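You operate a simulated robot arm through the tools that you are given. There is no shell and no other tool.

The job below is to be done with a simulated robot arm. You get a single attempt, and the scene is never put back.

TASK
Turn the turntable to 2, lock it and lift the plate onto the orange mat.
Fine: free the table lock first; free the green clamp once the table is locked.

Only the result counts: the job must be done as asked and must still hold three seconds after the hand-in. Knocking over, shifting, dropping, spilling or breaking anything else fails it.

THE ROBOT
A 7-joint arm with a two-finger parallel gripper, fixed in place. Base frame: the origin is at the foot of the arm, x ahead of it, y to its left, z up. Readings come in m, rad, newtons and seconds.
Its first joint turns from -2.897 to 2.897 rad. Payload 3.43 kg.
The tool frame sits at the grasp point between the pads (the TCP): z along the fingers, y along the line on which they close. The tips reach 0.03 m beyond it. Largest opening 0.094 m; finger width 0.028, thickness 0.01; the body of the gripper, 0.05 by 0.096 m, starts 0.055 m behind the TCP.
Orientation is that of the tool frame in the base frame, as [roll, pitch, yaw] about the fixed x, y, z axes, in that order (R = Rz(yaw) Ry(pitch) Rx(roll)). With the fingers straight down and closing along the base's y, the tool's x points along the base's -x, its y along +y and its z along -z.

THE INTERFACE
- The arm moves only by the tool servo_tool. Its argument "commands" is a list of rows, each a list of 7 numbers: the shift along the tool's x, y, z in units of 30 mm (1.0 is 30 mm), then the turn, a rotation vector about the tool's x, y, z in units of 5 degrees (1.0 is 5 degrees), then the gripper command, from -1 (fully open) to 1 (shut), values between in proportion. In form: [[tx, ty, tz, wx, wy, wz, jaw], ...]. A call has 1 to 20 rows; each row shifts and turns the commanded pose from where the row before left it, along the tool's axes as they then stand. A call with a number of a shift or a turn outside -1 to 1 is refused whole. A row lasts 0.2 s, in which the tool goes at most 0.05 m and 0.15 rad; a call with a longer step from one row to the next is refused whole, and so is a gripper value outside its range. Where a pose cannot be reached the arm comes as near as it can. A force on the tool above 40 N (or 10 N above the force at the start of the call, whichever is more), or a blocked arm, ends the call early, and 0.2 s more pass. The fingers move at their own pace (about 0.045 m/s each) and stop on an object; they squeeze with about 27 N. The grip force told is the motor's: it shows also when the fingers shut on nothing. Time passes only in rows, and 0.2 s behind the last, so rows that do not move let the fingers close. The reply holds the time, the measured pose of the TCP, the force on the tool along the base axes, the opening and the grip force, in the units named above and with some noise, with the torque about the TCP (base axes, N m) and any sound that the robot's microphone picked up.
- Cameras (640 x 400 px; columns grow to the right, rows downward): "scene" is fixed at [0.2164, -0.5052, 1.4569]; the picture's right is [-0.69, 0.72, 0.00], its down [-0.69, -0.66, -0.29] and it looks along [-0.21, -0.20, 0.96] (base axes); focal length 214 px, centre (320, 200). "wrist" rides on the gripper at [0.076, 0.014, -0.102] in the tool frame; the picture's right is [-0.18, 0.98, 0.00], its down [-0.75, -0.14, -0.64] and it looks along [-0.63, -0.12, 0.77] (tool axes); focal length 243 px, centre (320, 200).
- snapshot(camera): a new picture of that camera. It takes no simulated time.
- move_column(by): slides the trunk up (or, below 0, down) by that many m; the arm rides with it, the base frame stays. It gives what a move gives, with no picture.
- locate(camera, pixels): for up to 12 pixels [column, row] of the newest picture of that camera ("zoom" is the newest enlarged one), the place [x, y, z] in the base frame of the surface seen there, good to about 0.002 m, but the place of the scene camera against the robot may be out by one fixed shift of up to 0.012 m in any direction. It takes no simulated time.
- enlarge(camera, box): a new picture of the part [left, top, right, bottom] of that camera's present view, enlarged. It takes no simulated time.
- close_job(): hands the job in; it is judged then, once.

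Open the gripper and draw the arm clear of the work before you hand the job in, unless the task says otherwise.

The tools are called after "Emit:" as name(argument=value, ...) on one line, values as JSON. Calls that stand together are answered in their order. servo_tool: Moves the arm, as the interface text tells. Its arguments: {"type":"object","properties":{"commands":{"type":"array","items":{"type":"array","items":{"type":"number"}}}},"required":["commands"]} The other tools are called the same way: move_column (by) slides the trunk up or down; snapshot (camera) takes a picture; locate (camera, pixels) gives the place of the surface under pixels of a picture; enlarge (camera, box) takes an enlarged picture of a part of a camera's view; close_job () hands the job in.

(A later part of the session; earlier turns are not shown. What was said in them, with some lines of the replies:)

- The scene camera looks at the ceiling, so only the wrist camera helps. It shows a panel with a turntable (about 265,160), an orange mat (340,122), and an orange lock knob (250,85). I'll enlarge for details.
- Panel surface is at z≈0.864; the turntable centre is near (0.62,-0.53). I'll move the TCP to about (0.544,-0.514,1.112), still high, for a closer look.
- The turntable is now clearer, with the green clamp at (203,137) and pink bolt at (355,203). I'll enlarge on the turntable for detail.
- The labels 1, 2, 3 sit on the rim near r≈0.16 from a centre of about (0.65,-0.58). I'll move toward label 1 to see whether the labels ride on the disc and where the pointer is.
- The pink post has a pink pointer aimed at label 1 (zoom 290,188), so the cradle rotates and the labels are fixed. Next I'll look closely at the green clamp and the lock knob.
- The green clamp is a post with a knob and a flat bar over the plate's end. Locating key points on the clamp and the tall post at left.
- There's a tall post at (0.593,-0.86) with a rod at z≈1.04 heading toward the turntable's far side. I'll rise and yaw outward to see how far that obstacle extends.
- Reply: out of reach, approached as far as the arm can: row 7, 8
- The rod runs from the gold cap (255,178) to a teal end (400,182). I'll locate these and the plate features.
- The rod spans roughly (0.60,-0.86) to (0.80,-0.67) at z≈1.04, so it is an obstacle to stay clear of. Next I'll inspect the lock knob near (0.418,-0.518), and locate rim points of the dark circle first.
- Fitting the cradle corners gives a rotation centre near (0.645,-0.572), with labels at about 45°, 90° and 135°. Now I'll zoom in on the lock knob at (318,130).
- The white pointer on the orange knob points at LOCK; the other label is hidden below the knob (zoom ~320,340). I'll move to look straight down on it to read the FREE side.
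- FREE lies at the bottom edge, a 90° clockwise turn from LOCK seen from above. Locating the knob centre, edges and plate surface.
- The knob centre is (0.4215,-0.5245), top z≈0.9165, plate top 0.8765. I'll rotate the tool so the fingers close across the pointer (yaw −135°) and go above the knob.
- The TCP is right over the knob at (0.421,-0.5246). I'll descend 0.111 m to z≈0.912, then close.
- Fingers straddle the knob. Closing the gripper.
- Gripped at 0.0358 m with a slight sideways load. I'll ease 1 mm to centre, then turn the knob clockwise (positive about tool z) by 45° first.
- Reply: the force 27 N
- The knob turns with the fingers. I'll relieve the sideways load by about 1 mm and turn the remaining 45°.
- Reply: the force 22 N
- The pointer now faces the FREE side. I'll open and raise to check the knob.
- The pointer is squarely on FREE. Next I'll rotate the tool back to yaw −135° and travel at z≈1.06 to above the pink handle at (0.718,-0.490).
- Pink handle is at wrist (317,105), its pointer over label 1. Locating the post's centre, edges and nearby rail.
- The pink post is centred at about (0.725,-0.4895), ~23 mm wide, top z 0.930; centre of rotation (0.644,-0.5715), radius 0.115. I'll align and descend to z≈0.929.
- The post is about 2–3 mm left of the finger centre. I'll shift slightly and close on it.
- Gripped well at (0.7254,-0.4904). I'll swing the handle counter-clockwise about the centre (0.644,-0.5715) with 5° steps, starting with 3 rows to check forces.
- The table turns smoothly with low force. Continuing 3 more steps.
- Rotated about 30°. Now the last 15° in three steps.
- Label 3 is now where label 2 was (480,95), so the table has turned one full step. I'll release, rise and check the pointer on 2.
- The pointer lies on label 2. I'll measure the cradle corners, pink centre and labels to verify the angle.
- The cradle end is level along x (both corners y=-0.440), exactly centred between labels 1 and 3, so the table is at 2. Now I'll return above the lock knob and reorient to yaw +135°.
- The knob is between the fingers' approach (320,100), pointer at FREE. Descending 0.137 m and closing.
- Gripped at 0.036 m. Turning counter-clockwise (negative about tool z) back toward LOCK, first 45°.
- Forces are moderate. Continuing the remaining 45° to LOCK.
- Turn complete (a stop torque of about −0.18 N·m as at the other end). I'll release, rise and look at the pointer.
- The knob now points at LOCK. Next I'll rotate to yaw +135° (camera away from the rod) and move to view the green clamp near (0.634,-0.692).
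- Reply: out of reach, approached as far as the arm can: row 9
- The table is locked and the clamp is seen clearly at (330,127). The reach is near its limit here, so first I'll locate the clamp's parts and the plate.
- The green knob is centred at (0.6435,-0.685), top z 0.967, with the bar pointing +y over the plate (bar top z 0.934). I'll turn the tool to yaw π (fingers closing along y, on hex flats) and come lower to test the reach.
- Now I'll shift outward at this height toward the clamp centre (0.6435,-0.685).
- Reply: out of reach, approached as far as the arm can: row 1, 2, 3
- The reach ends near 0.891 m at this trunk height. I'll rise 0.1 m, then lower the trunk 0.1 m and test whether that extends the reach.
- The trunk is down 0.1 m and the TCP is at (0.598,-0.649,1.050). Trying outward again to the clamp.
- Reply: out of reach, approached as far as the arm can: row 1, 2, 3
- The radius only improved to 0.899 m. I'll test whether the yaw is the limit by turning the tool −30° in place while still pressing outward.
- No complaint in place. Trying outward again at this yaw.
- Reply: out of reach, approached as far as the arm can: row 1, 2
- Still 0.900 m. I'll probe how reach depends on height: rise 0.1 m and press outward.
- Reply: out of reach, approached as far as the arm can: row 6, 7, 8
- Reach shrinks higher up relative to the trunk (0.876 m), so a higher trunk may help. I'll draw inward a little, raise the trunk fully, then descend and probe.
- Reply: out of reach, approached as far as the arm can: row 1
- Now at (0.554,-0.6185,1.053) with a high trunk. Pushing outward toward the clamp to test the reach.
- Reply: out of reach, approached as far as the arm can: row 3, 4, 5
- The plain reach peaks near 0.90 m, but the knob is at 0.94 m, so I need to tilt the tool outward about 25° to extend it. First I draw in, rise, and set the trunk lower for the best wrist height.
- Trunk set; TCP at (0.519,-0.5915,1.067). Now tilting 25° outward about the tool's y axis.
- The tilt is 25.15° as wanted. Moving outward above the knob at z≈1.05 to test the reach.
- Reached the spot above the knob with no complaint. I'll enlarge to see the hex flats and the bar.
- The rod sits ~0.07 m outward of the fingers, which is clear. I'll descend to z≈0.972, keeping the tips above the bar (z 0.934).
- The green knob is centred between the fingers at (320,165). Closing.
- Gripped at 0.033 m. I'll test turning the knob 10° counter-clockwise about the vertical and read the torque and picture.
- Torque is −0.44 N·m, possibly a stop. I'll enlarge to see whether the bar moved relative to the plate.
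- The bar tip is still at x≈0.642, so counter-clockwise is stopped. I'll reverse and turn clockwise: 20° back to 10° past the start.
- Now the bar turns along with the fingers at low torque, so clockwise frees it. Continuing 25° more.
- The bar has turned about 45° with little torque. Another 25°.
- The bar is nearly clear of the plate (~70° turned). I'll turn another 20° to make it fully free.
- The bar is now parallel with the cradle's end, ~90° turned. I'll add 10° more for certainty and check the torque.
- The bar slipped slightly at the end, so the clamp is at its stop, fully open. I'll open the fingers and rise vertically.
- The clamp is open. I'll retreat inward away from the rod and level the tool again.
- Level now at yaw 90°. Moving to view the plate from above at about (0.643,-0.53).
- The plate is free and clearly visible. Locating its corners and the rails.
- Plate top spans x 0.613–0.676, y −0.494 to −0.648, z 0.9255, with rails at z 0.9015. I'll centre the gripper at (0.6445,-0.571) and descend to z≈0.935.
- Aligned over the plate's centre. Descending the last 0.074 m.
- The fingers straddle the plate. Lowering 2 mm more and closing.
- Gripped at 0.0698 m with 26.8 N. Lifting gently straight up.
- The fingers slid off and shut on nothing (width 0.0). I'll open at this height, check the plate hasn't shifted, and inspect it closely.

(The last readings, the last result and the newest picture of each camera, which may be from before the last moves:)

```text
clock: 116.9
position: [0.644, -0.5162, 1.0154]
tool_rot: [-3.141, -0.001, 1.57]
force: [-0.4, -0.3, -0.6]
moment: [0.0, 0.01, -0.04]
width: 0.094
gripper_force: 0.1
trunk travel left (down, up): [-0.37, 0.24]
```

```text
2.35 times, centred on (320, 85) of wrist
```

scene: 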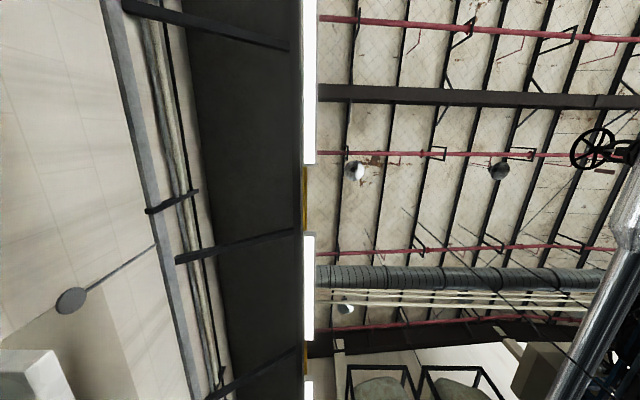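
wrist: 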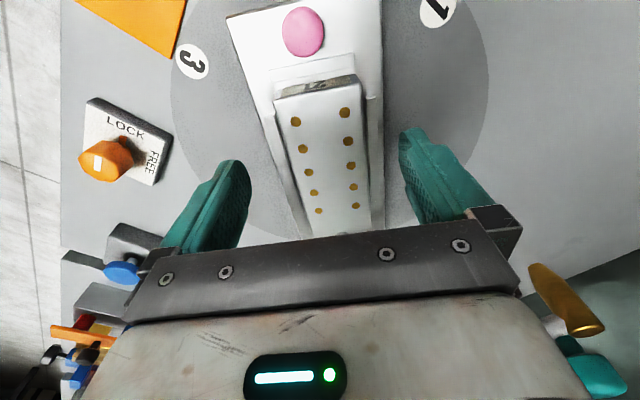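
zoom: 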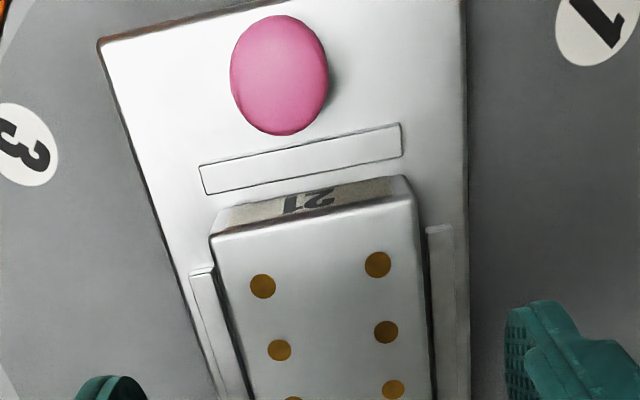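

The plate end shows a label "12"; no hook visible. Locating the plate top and its side base to check size and any shift.

Emit:
locate(camera="zoom", pixels=[[214, 238], [412, 196], [225, 210], [405, 180], [310, 200], [428, 330], [213, 300], [450, 330], [205, 300], [330, 280], [222, 330], [420, 300]])

```text
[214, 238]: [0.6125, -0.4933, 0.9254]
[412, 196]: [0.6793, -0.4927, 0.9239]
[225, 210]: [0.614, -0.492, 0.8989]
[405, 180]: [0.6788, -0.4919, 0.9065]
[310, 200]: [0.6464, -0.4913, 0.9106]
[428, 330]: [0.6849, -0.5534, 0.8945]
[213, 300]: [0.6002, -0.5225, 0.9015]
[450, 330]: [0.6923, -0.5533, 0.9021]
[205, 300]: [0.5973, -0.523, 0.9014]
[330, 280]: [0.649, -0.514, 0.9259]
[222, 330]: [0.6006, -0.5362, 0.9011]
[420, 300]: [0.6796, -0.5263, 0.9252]
```

The plate is about 0.069 m wide, so the pads did touch it but slipped. I'll check the clamp bar angle from a better spot before regripping.

Emit:
servo_tool(commands=[[-0.7, 0, -0.8, 0, 0, 0, -1], [-0.7, 0, -0.8, 0, 0, 0, -1], [0, 0, -0.8, 0, 0, 0, -1], [0, 0, 0, 0, 0, 0, -1]])

Emit:
snapshot(camera="wrist")

Emit:
enlarge(camera="wrist", box=[290, 150, 420, 235])

```text
clock: 117.9
position: [0.6446, -0.5579, 1.0876]
tool_rot: [-3.141, -0.001, 1.57]
force: [0.0, 0.3, 0.6]
moment: [-0.03, -0.01, 0.03]
width: 0.0939
gripper_force: 0.1
trunk travel left (down, up): [-0.37, 0.24]
```

```text
taken
```

wrist: 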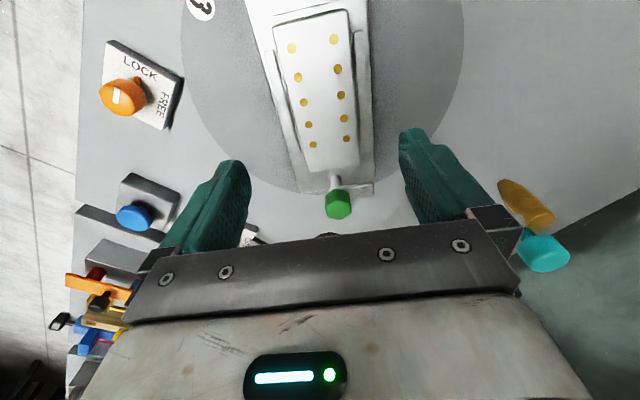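

```text
4.71 times, centred on (355, 192) of wrist
```

zoom: 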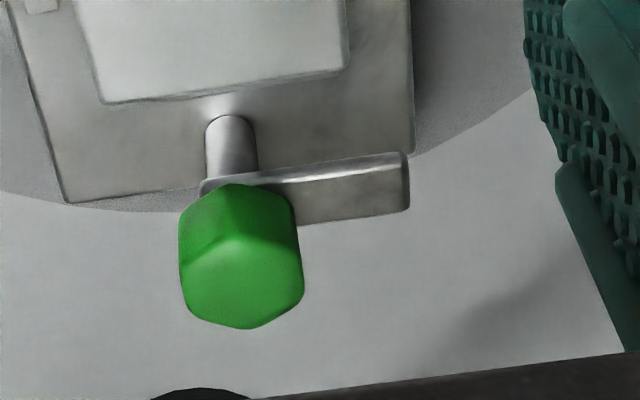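

The bar is squarely open, parallel to the cradle's end. I'll regrip the plate with a longer squeeze and lift only 3 mm to read the force.

Emit:
servo_tool(commands=[[-0.4, 0.04, 0.8, 0, 0, 0, -1], [0, 0, 0.8, 0, 0, 0, -1], [0, 0, 0.8, 0, 0, 0, -1], [0, 0, 0.8, 0, 0, 0, -1], [0, 0, 0.8, 0, 0, 0, -1], [0, 0, 0.8, 0, 0, 0, -1], [0, 0, 0.3, 0, 0, 0, -1], [0, 0, 0, 0, 0, 0, -1]])

Emit:
snapshot(camera="wrist")

```text
clock: 119.7
position: [0.6452, -0.5702, 0.9338]
tool_rot: [3.142, -0.001, 1.57]
force: [0.7, 0.4, -0.5]
moment: [0.0, 0.05, -0.01]
width: 0.0942
gripper_force: 0.0
trunk travel left (down, up): [-0.37, 0.24]
```

```text
taken
```

wrist: 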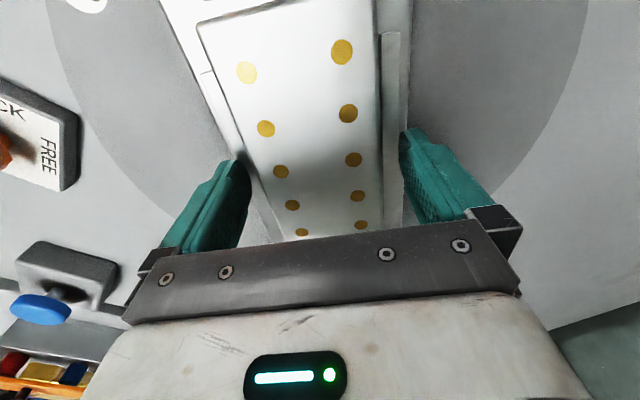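

In place at z=0.934. Closing with a longer wait.

Emit:
servo_tool(commands=[[0, 0, 0, 0, 0, 0, 1], [0, 0, 0, 0, 0, 0, 1], [0, 0, 0, 0, 0, 0, 1], [0, 0, 0, 0, 0, 0, 1], [0, 0, 0, 0, 0, 0, 1], [0, 0, 0, 0, 0, 0, 1], [0, 0, 0, 0, 0, 0, 1], [0, 0, 0, 0, 0, 0, 1], [0, 0, 0, 0, 0, 0, 1], [0, 0, 0, 0, 0, 0, 1]])

Emit:
enlarge(camera="wrist", box=[200, 100, 440, 250])

```text
clock: 121.9
position: [0.6457, -0.5697, 0.9345]
tool_rot: [3.141, 0.0, 1.571]
force: [-1.5, -0.1, 0.1]
moment: [-0.05, 0.14, 0.0]
width: 0.0698
gripper_force: 26.9
trunk travel left (down, up): [-0.37, 0.24]
```

```text
2.67 times, centred on (320, 175) of wrist
```

zoom: 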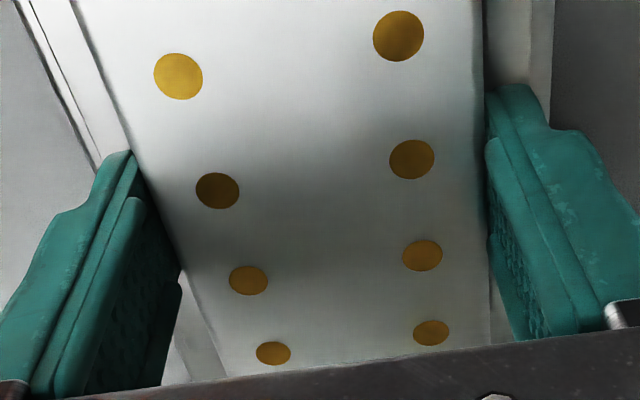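

Grip at 0.0698 m. Lifting 3 mm in a slow step to read the force.

Emit:
servo_tool(commands=[[0, 0, -0.05, 0, 0, 0, 1], [0, 0, -0.05, 0, 0, 0, 1], [0, 0, 0, 0, 0, 0, 1]])

```text
clock: 122.7
position: [0.6465, -0.5697, 0.9372]
tool_rot: [-3.14, 0.0, 1.571]
force: [0.3, 0.0, -5.1]
moment: [0.04, -0.01, 0.02]
width: 0.0696
gripper_force: 27.2
trunk travel left (down, up): [-0.37, 0.24]
```

Downward force is 5.1 N. Another 3 mm to see whether this is only weight.

Emit:
servo_tool(commands=[[0, 0, -0.05, 0, 0, 0, 1], [0, 0, -0.05, 0, 0, 0, 1], [0, 0, 0, 0, 0, 0, 1]])

Emit:
enlarge(camera="wrist", box=[200, 0, 440, 250])

```text
clock: 123.5
position: [0.6468, -0.5709, 0.9394]
tool_rot: [3.142, 0.0, 1.571]
force: [0.0, -0.3, -5.5]
moment: [0.03, 0.0, -0.01]
width: 0.0699
gripper_force: 26.7
trunk travel left (down, up): [-0.37, 0.24]
```

```text
1.60 times, centred on (320, 125) of wrist
```

zoom: 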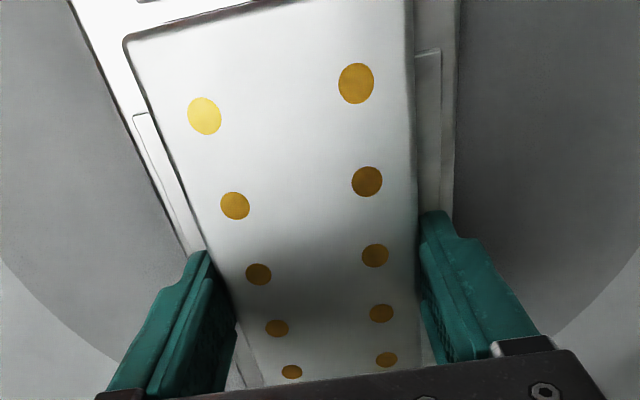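

Force is steady at 5.5 N. I'll check if the plate top has risen by locating it.

Emit:
locate(camera="zoom", pixels=[[280, 60], [300, 160], [310, 230], [170, 60], [400, 60], [320, 300]])

```text
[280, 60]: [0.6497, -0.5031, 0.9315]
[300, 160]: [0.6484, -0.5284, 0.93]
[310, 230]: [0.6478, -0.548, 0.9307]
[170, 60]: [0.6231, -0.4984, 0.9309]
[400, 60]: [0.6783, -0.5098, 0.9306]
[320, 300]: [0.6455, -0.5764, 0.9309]
```

The plate top is at z≈0.931, so it is indeed rising in the grip (weight ~5.5 N). I'll keep lifting slowly at 3 mm per row.

Emit:
servo_tool(commands=[[0, 0, -0.06, 0, 0, 0, 1], [0, 0, -0.08, 0, 0, 0, 1], [0, 0, -0.1, 0, 0, 0, 1], [0, 0, -0.1, 0, 0, 0, 1], [0, 0, -0.1, 0, 0, 0, 1], [0, 0, -0.1, 0, 0, 0, 1], [0, 0, -0.1, 0, 0, 0, 1], [0, 0, -0.08, 0, 0, 0, 1], [0, 0, -0.05, 0, 0, 0, 1], [0, 0, 0, 0, 0, 0, 1]])

Emit:
snapshot(camera="wrist")

Emit:
locate(camera="wrist", pixels=[[300, 40], [310, 120], [320, 190], [240, 40], [370, 40], [395, 60]])

```text
clock: 125.7
position: [0.6463, -0.5711, 0.9643]
tool_rot: [-3.141, 0.0, 1.572]
force: [0.6, 1.3, -4.9]
moment: [0.0, 0.0, 0.02]
width: 0.0699
gripper_force: 27.7
trunk travel left (down, up): [-0.37, 0.24]
```

```text
taken
```

wrist: 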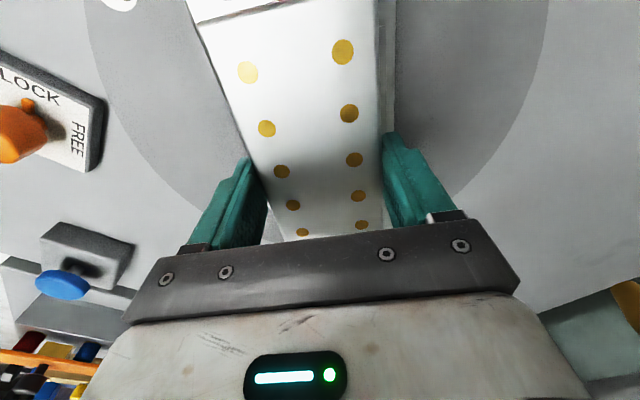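

```text
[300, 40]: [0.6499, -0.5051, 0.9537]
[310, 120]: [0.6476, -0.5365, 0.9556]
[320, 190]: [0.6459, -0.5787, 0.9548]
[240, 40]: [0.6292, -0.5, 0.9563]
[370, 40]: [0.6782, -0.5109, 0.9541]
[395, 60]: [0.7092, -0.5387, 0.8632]
```

The plate is held firmly (top 0.955). Continuing the slow lift to about z=1.03.

Emit:
servo_tool(commands=[[0, 0, -0.07, 0, 0, 0, 1], [0, 0, -0.1, 0, 0, 0, 1], [0, 0, -0.13, 0, 0, 0, 1], [0, 0, -0.15, 0, 0, 0, 1], [0, 0, -0.15, 0, 0, 0, 1], [0, 0, -0.15, 0, 0, 0, 1], [0, 0, -0.15, 0, 0, 0, 1], [0, 0, -0.15, 0, 0, 0, 1], [0, 0, -0.15, 0, 0, 0, 1], [0, 0, -0.15, 0, 0, 0, 1], [0, 0, -0.15, 0, 0, 0, 1], [0, 0, -0.15, 0, 0, 0, 1], [0, 0, -0.15, 0, 0, 0, 1], [0, 0, -0.15, 0, 0, 0, 1], [0, 0, -0.13, 0, 0, 0, 1], [0, 0, -0.1, 0, 0, 0, 1], [0, 0, -0.06, 0, 0, 0, 1], [0, 0, 0, 0, 0, 0, 1]])

```text
clock: 129.5
position: [0.6459, -0.5692, 1.0304]
tool_rot: [-3.141, 0.001, 1.571]
force: [0.1, 0.1, -5.1]
moment: [0.0, -0.02, 0.0]
width: 0.0699
gripper_force: 26.7
trunk travel left (down, up): [-0.37, 0.24]
```

Held at z=1.03. Now carrying the plate toward the mat centre (0.552,-0.361) with gentle ramps.

Emit:
servo_tool(commands=[[0.117, -0.053, 0, 0, 0, 0, 1], [0.234, -0.106, 0, 0, 0, 0, 1], [0.389, -0.176, 0, 0, 0, 0, 1], [0.389, -0.176, 0, 0, 0, 0, 1], [0.389, -0.176, 0, 0, 0, 0, 1], [0.389, -0.176, 0, 0, 0, 0, 1], [0.389, -0.176, 0, 0, 0, 0, 1], [0.389, -0.176, 0, 0, 0, 0, 1], [0.389, -0.176, 0, 0, 0, 0, 1], [0.389, -0.176, 0, 0, 0, 0, 1], [0.389, -0.176, 0, 0, 0, 0, 1], [0.389, -0.176, 0, 0, 0, 0, 1], [0.389, -0.176, 0, 0, 0, 0, 1], [0.389, -0.176, 0, 0, 0, 0, 1], [0.389, -0.176, 0, 0, 0, 0, 1], [0.389, -0.176, 0, 0, 0, 0, 1], [0.389, -0.176, 0, 0, 0, 0, 1], [0.389, -0.176, 0, 0, 0, 0, 1], [0.234, -0.106, 0, 0, 0, 0, 1], [0.117, -0.053, 0, 0, 0, 0, 1]])

Emit:
snapshot(camera="wrist")

```text
clock: 133.7
position: [0.5516, -0.3614, 1.0308]
tool_rot: [3.141, 0.001, 1.57]
force: [-0.3, 0.1, -5.5]
moment: [0.05, -0.01, -0.03]
width: 0.0698
gripper_force: 27.1
trunk travel left (down, up): [-0.37, 0.24]
```

```text
taken
```

wrist: 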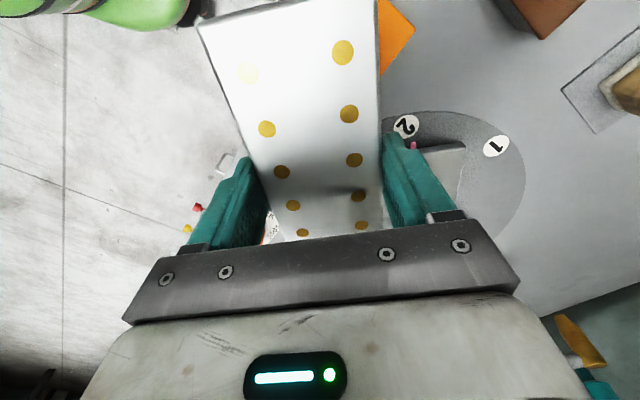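

Over the mat. Rotating the plate −45° (slowly, 3° per row) to line up with the mat.

Emit:
servo_tool(commands=[[0, 0, 0, 0, 0, 0.3, 1], [0, 0, 0, 0, 0, 0.6, 1], [0, 0, 0, 0, 0, 0.6, 1], [0, 0, 0, 0, 0, 0.6, 1], [0, 0, 0, 0, 0, 0.6, 1], [0, 0, 0, 0, 0, 0.6, 1], [0, 0, 0, 0, 0, 0.6, 1], [0, 0, 0, 0, 0, 0.6, 1], [0, 0, 0, 0, 0, 0.6, 1], [0, 0, 0, 0, 0, 0.6, 1], [0, 0, 0, 0, 0, 0.6, 1], [0, 0, 0, 0, 0, 0.6, 1], [0, 0, 0, 0, 0, 0.6, 1], [0, 0, 0, 0, 0, 0.6, 1], [0, 0, 0, 0, 0, 0.6, 1], [0, 0, 0, 0, 0, 0.3, 1], [0, 0, 0, 0, 0, 0, 1]])

Emit:
snapshot(camera="wrist")

```text
clock: 137.3
position: [0.5516, -0.3608, 1.0307]
tool_rot: [-3.142, 0.001, 0.786]
force: [0.9, 0.7, -4.6]
moment: [0.03, 0.0, 0.01]
width: 0.0696
gripper_force: 27.4
trunk travel left (down, up): [-0.37, 0.24]
```

```text
taken
```

wrist: 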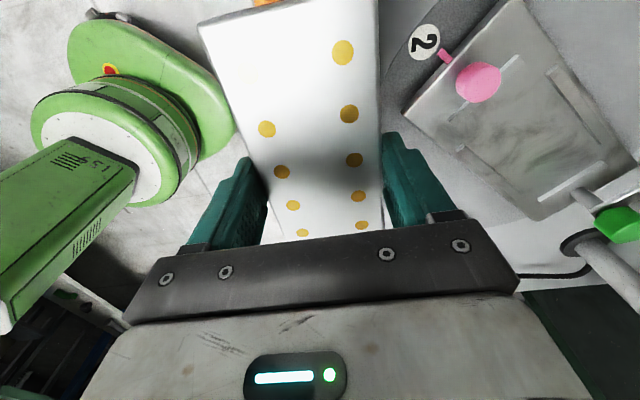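

Rotated to yaw 45°, plate aligned with the mat's long axis. Descending slowly to about z=0.925 with a 1 mm correction, then I'll check the margins.

Emit:
servo_tool(commands=[[-0.035, 0.026, 0.1, 0, 0, 0, 1], [0, 0, 0.2, 0, 0, 0, 1], [0, 0, 0.3, 0, 0, 0, 1], [0, 0, 0.3, 0, 0, 0, 1], [0, 0, 0.3, 0, 0, 0, 1], [0, 0, 0.3, 0, 0, 0, 1], [0, 0, 0.3, 0, 0, 0, 1], [0, 0, 0.3, 0, 0, 0, 1], [0, 0, 0.3, 0, 0, 0, 1], [0, 0, 0.3, 0, 0, 0, 1], [0, 0, 0.3, 0, 0, 0, 1], [0, 0, 0.3, 0, 0, 0, 1], [0, 0, 0.15, 0, 0, 0, 1], [0, 0, 0.07, 0, 0, 0, 1], [0, 0, 0, 0, 0, 0, 1]])

Emit:
snapshot(camera="wrist")

```text
clock: 140.5
position: [0.5509, -0.3639, 0.9257]
tool_rot: [3.141, 0.0, 0.784]
force: [-0.2, 0.3, -6.1]
moment: [-0.03, 0.0, 0.01]
width: 0.0697
gripper_force: 27.1
trunk travel left (down, up): [-0.37, 0.24]
```

```text
taken
```

wrist: 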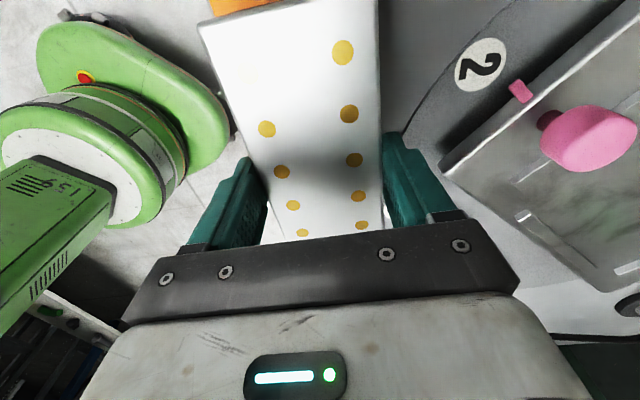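

The orange mat shows beyond the plate's end at the top (245,5). I'll enlarge to check the lateral alignment.

Emit:
enlarge(camera="wrist", box=[180, 0, 420, 140])

Emit:
locate(camera="wrist", pixels=[[212, 3], [283, 1], [240, 5], [203, 27], [374, 3], [300, 5], [395, 10], [232, 120], [379, 100], [384, 115]])

```text
2.67 times, centred on (300, 70) of wrist
```

zoom: 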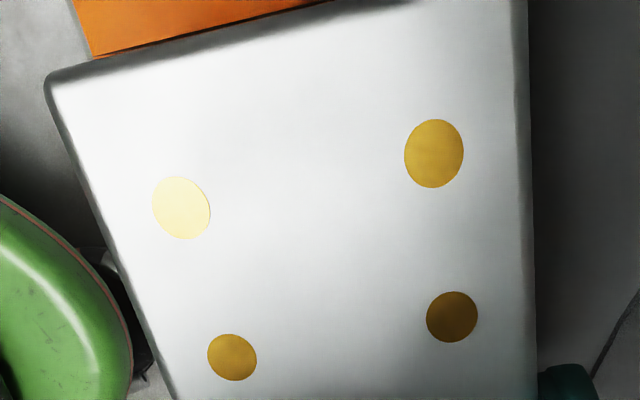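

```text
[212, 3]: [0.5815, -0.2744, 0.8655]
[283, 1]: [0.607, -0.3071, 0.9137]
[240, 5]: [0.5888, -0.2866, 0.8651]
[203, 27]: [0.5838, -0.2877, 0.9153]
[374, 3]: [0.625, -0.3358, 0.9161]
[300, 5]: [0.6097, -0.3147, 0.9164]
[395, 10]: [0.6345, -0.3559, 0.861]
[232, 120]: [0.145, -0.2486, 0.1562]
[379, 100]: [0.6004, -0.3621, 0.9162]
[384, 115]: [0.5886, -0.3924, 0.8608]
```

The plate is within ~1 mm of the mat's centre line. Lowering slowly the last 2 cm, watching the force.

Emit:
servo_tool(commands=[[0.03, -0.03, 0.06, 0, 0, 0, 1], [0, 0, 0.08, 0, 0, 0, 1], [0, 0, 0.08, 0, 0, 0, 1], [0, 0, 0.08, 0, 0, 0, 1], [0, 0, 0.08, 0, 0, 0, 1], [0, 0, 0.08, 0, 0, 0, 1], [0, 0, 0.06, 0, 0, 0, 1], [0, 0, 0, 0, 0, 0, 1]])

```text
clock: 142.3
position: [0.552, -0.3619, 0.9099]
tool_rot: [3.141, 0.0, 0.785]
force: [-0.3, 0.5, -5.6]
moment: [-0.02, 0.01, -0.02]
width: 0.07
gripper_force: 27.0
trunk travel left (down, up): [-0.37, 0.24]
```

Still hanging freely (−5.6 N) at z=0.910. Lowering in 1 mm steps to feel contact.

Emit:
servo_tool(commands=[[0, 0, 0.035, 0, 0, 0, 1], [0, 0, 0.035, 0, 0, 0, 1], [0, 0, 0.035, 0, 0, 0, 1], [0, 0, 0, 0, 0, 0, 1]])

```text
clock: 143.3
position: [0.5521, -0.3623, 0.9056]
tool_rot: [-3.141, -0.001, 0.785]
force: [0.6, -0.2, -4.6]
moment: [0.01, -0.02, -0.02]
width: 0.0698
gripper_force: 27.1
trunk travel left (down, up): [-0.37, 0.24]
```

Emit:
servo_tool(commands=[[0, 0, 0.03, 0, 0, 0, 1], [0, 0, 0.03, 0, 0, 0, 1], [0, 0, 0, 0, 0, 0, 1]])

```text
clock: 144.1
position: [0.5508, -0.362, 0.906]
tool_rot: [3.141, 0.0, 0.785]
force: [-0.4, 0.7, -5.3]
moment: [0.04, 0.0, 0.0]
width: 0.0698
gripper_force: 26.7
trunk travel left (down, up): [-0.37, 0.24]
```

Still −5.3 N, so no contact yet. Lowering 2 mm more.

Emit:
servo_tool(commands=[[0, 0, 0.03, 0, 0, 0, 1], [0, 0, 0.03, 0, 0, 0, 1], [0, 0, 0, 0, 0, 0, 1]])

Emit:
snapshot(camera="wrist")

Emit:
locate(camera="wrist", pixels=[[300, 40], [310, 120], [320, 190], [240, 5]])

```text
clock: 144.9
position: [0.5525, -0.362, 0.9034]
tool_rot: [-3.141, 0.0, 0.785]
force: [-1.3, -1.3, 4.8]
moment: [0.69, -0.18, 0.06]
width: 0.07
gripper_force: 27.2
trunk travel left (down, up): [-0.37, 0.24]
```

```text
taken
```

wrist: 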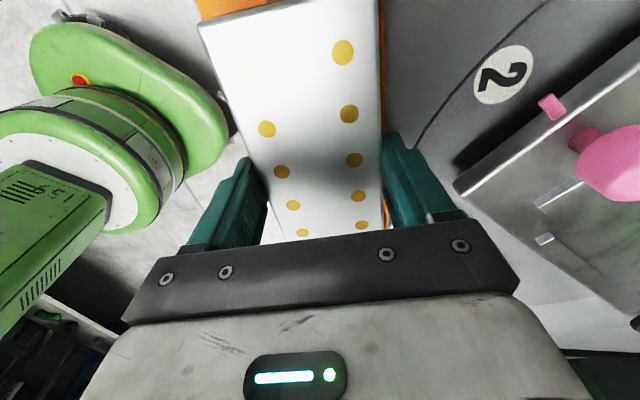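

```text
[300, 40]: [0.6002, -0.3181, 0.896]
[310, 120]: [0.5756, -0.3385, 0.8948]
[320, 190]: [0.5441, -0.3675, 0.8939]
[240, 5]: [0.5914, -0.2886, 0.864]
```

The plate touched down (force +4.8 N; top z≈0.895), with orange visible around it. Opening the fingers gradually and waiting.

Emit:
servo_tool(commands=[[0, 0, 0, 0, 0, 0, -0.6], [0, 0, 0, 0, 0, 0, -0.7], [0, 0, 0, 0, 0, 0, -0.8], [0, 0, 0, 0, 0, 0, -0.8], [0, 0, 0, 0, 0, 0, -0.8]])

Emit:
snapshot(camera="wrist")

```text
clock: 146.1
position: [0.5511, -0.3617, 0.9024]
tool_rot: [-3.14, 0.0, 0.786]
force: [0.5, -0.1, 1.0]
moment: [0.0, 0.0, -0.03]
width: 0.0847
gripper_force: 0.1
trunk travel left (down, up): [-0.37, 0.24]
```

```text
taken
```

wrist: 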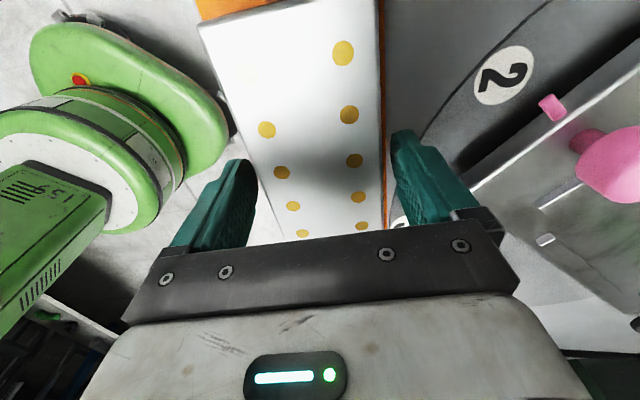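

The fingers are clear of the plate on both sides and it stays put. I'll rise straight up and away, then check everything.

Emit:
servo_tool(commands=[[0, 0, -0.2, 0, 0, 0, -0.8], [0, 0, -0.5, 0, 0, 0, -0.8], [0, 0, -0.8, 0, 0, 0, -0.8], [0, 0, -0.9, 0, 0, 0, -1], [0, 0, -0.9, 0, 0, 0, -1], [0, 0, -0.9, 0, 0, 0, -1], [0, 0, -0.9, 0, 0, 0, -1], [0, 0, -0.9, 0, 0, 0, -1], [0, 0, -0.9, 0, 0, 0, -1], [0, 0, 0, 0, 0, 0, -1]])

Emit:
snapshot(camera="wrist")

Emit:
enlarge(camera="wrist", box=[200, 0, 440, 180])

```text
clock: 148.3
position: [0.5507, -0.3624, 1.1097]
tool_rot: [-3.141, 0.0, 0.786]
force: [-0.1, 0.8, -0.2]
moment: [-0.03, 0.02, 0.02]
width: 0.0939
gripper_force: 0.0
trunk travel left (down, up): [-0.37, 0.24]
```

```text
taken
```

wrist: 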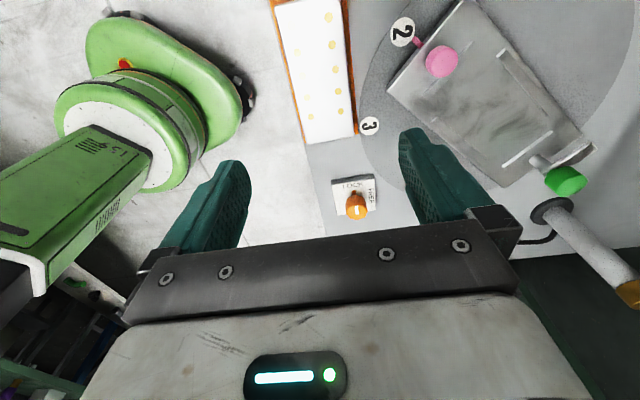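

```text
2.22 times, centred on (320, 90) of wrist
```

zoom: 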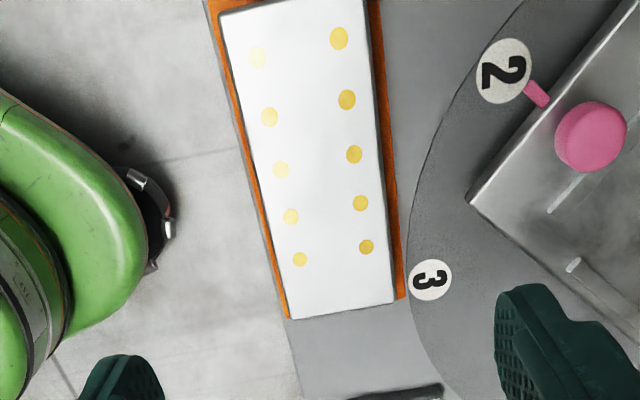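

The plate lies on the mat with orange on both sides, and the pointer is at 2. I'll verify positions of plate, mat, cradle corners and lock.

Emit:
locate(camera="zoom", pixels=[[223, 16], [291, 316], [391, 301], [369, 5], [402, 297], [284, 310], [475, 200], [632, 5], [590, 135], [503, 70], [212, 5], [376, 3]])

Emit:
enlarge(camera="wrist", box=[300, 0, 640, 240])

```text
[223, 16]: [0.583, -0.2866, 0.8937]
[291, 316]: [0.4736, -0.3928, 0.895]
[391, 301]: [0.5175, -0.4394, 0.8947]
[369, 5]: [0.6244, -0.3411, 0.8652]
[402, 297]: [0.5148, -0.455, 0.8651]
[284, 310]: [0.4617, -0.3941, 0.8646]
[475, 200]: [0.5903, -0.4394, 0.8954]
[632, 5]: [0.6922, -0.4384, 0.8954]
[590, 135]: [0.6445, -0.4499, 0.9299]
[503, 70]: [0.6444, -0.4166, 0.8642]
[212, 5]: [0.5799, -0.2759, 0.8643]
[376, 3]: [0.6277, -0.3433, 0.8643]
```

```text
1.67 times, centred on (470, 120) of wrist
```

zoom: 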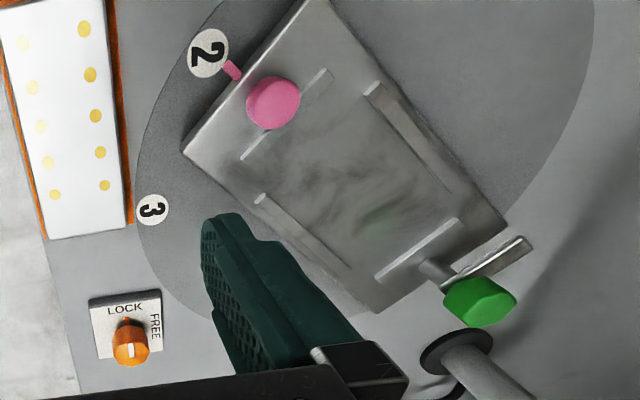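

The plate rests fully within the mat, the cradle is still level at 2, the lock is at LOCK and the clamp is open. I'll withdraw the arm further before handing in.

Emit:
servo_tool(commands=[[0, 0, -0.8, 0, 0, 0, -1], [0, 0, -0.8, 0, 0, 0, -1], [0, 0, -0.8, 0, 0, 0, -1], [0, -0.6, -0.6, 0, 0, 0, -1], [0, -0.6, -0.6, 0, 0, 0, -1], [0, -0.6, -0.3, 0, 0, 0, -1], [0, 0, 0, 0, 0, 0, -1], [0, 0, 0, 0, 0, 0, -1]])

Emit:
snapshot(camera="wrist")

```text
clock: 150.1
position: [0.5152, -0.3223, 1.2273]
tool_rot: [3.141, 0.001, 0.785]
force: [0.5, 0.6, -0.5]
moment: [0.0, 0.0, -0.04]
width: 0.0941
gripper_force: 0.0
trunk travel left (down, up): [-0.37, 0.24]
```

```text
taken
```

wrist: 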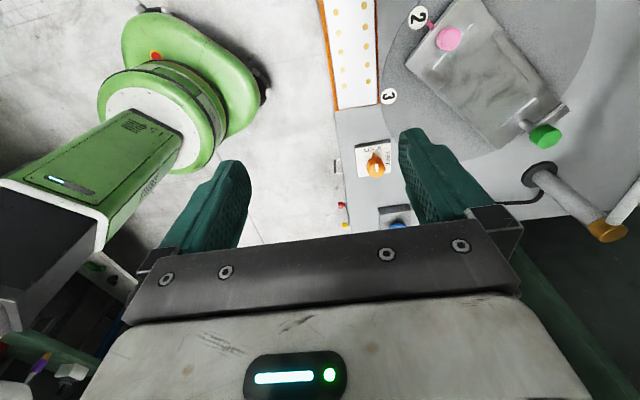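

The arm is clear at z≈1.23 with the gripper open. The plate lies on the orange mat (350,50), the pointer is at 2, the knob is at LOCK and the clamp is swung aside, so I'm handing in.

Emit:
close_job()

```text
The job is handed in.
```

The turntable is turned to 2 and locked, and the plate is on the orange mat. The job is handed in; I have no verdict from the judging.

- **Table:** I turned the lock knob to FREE, swung the table by its pink handle from 1 to 2, then turned the knob back to LOCK. The cradle was still square on 2 when I checked after lifting the plate.
- **Clamp:** I freed the green clamp only after the table was locked. It swung a quarter turn clear of the plate.
- **Plate:** My first grip slipped as I started to lift. The plate stayed in the cradle and hadn't shifted. I gripped it again, lifted slowly, and set it down fully inside the mat's edges.
- **Arm:** The gripper is open and the arm is raised clear of the work. The trunk is about 0.13 m lower than at the start.

To reach the clamp I had to lower the trunk and tilt the tool about 25° outward. I kept clear of the tall post and its rod, and the pictures and force readings showed no unintended contact.
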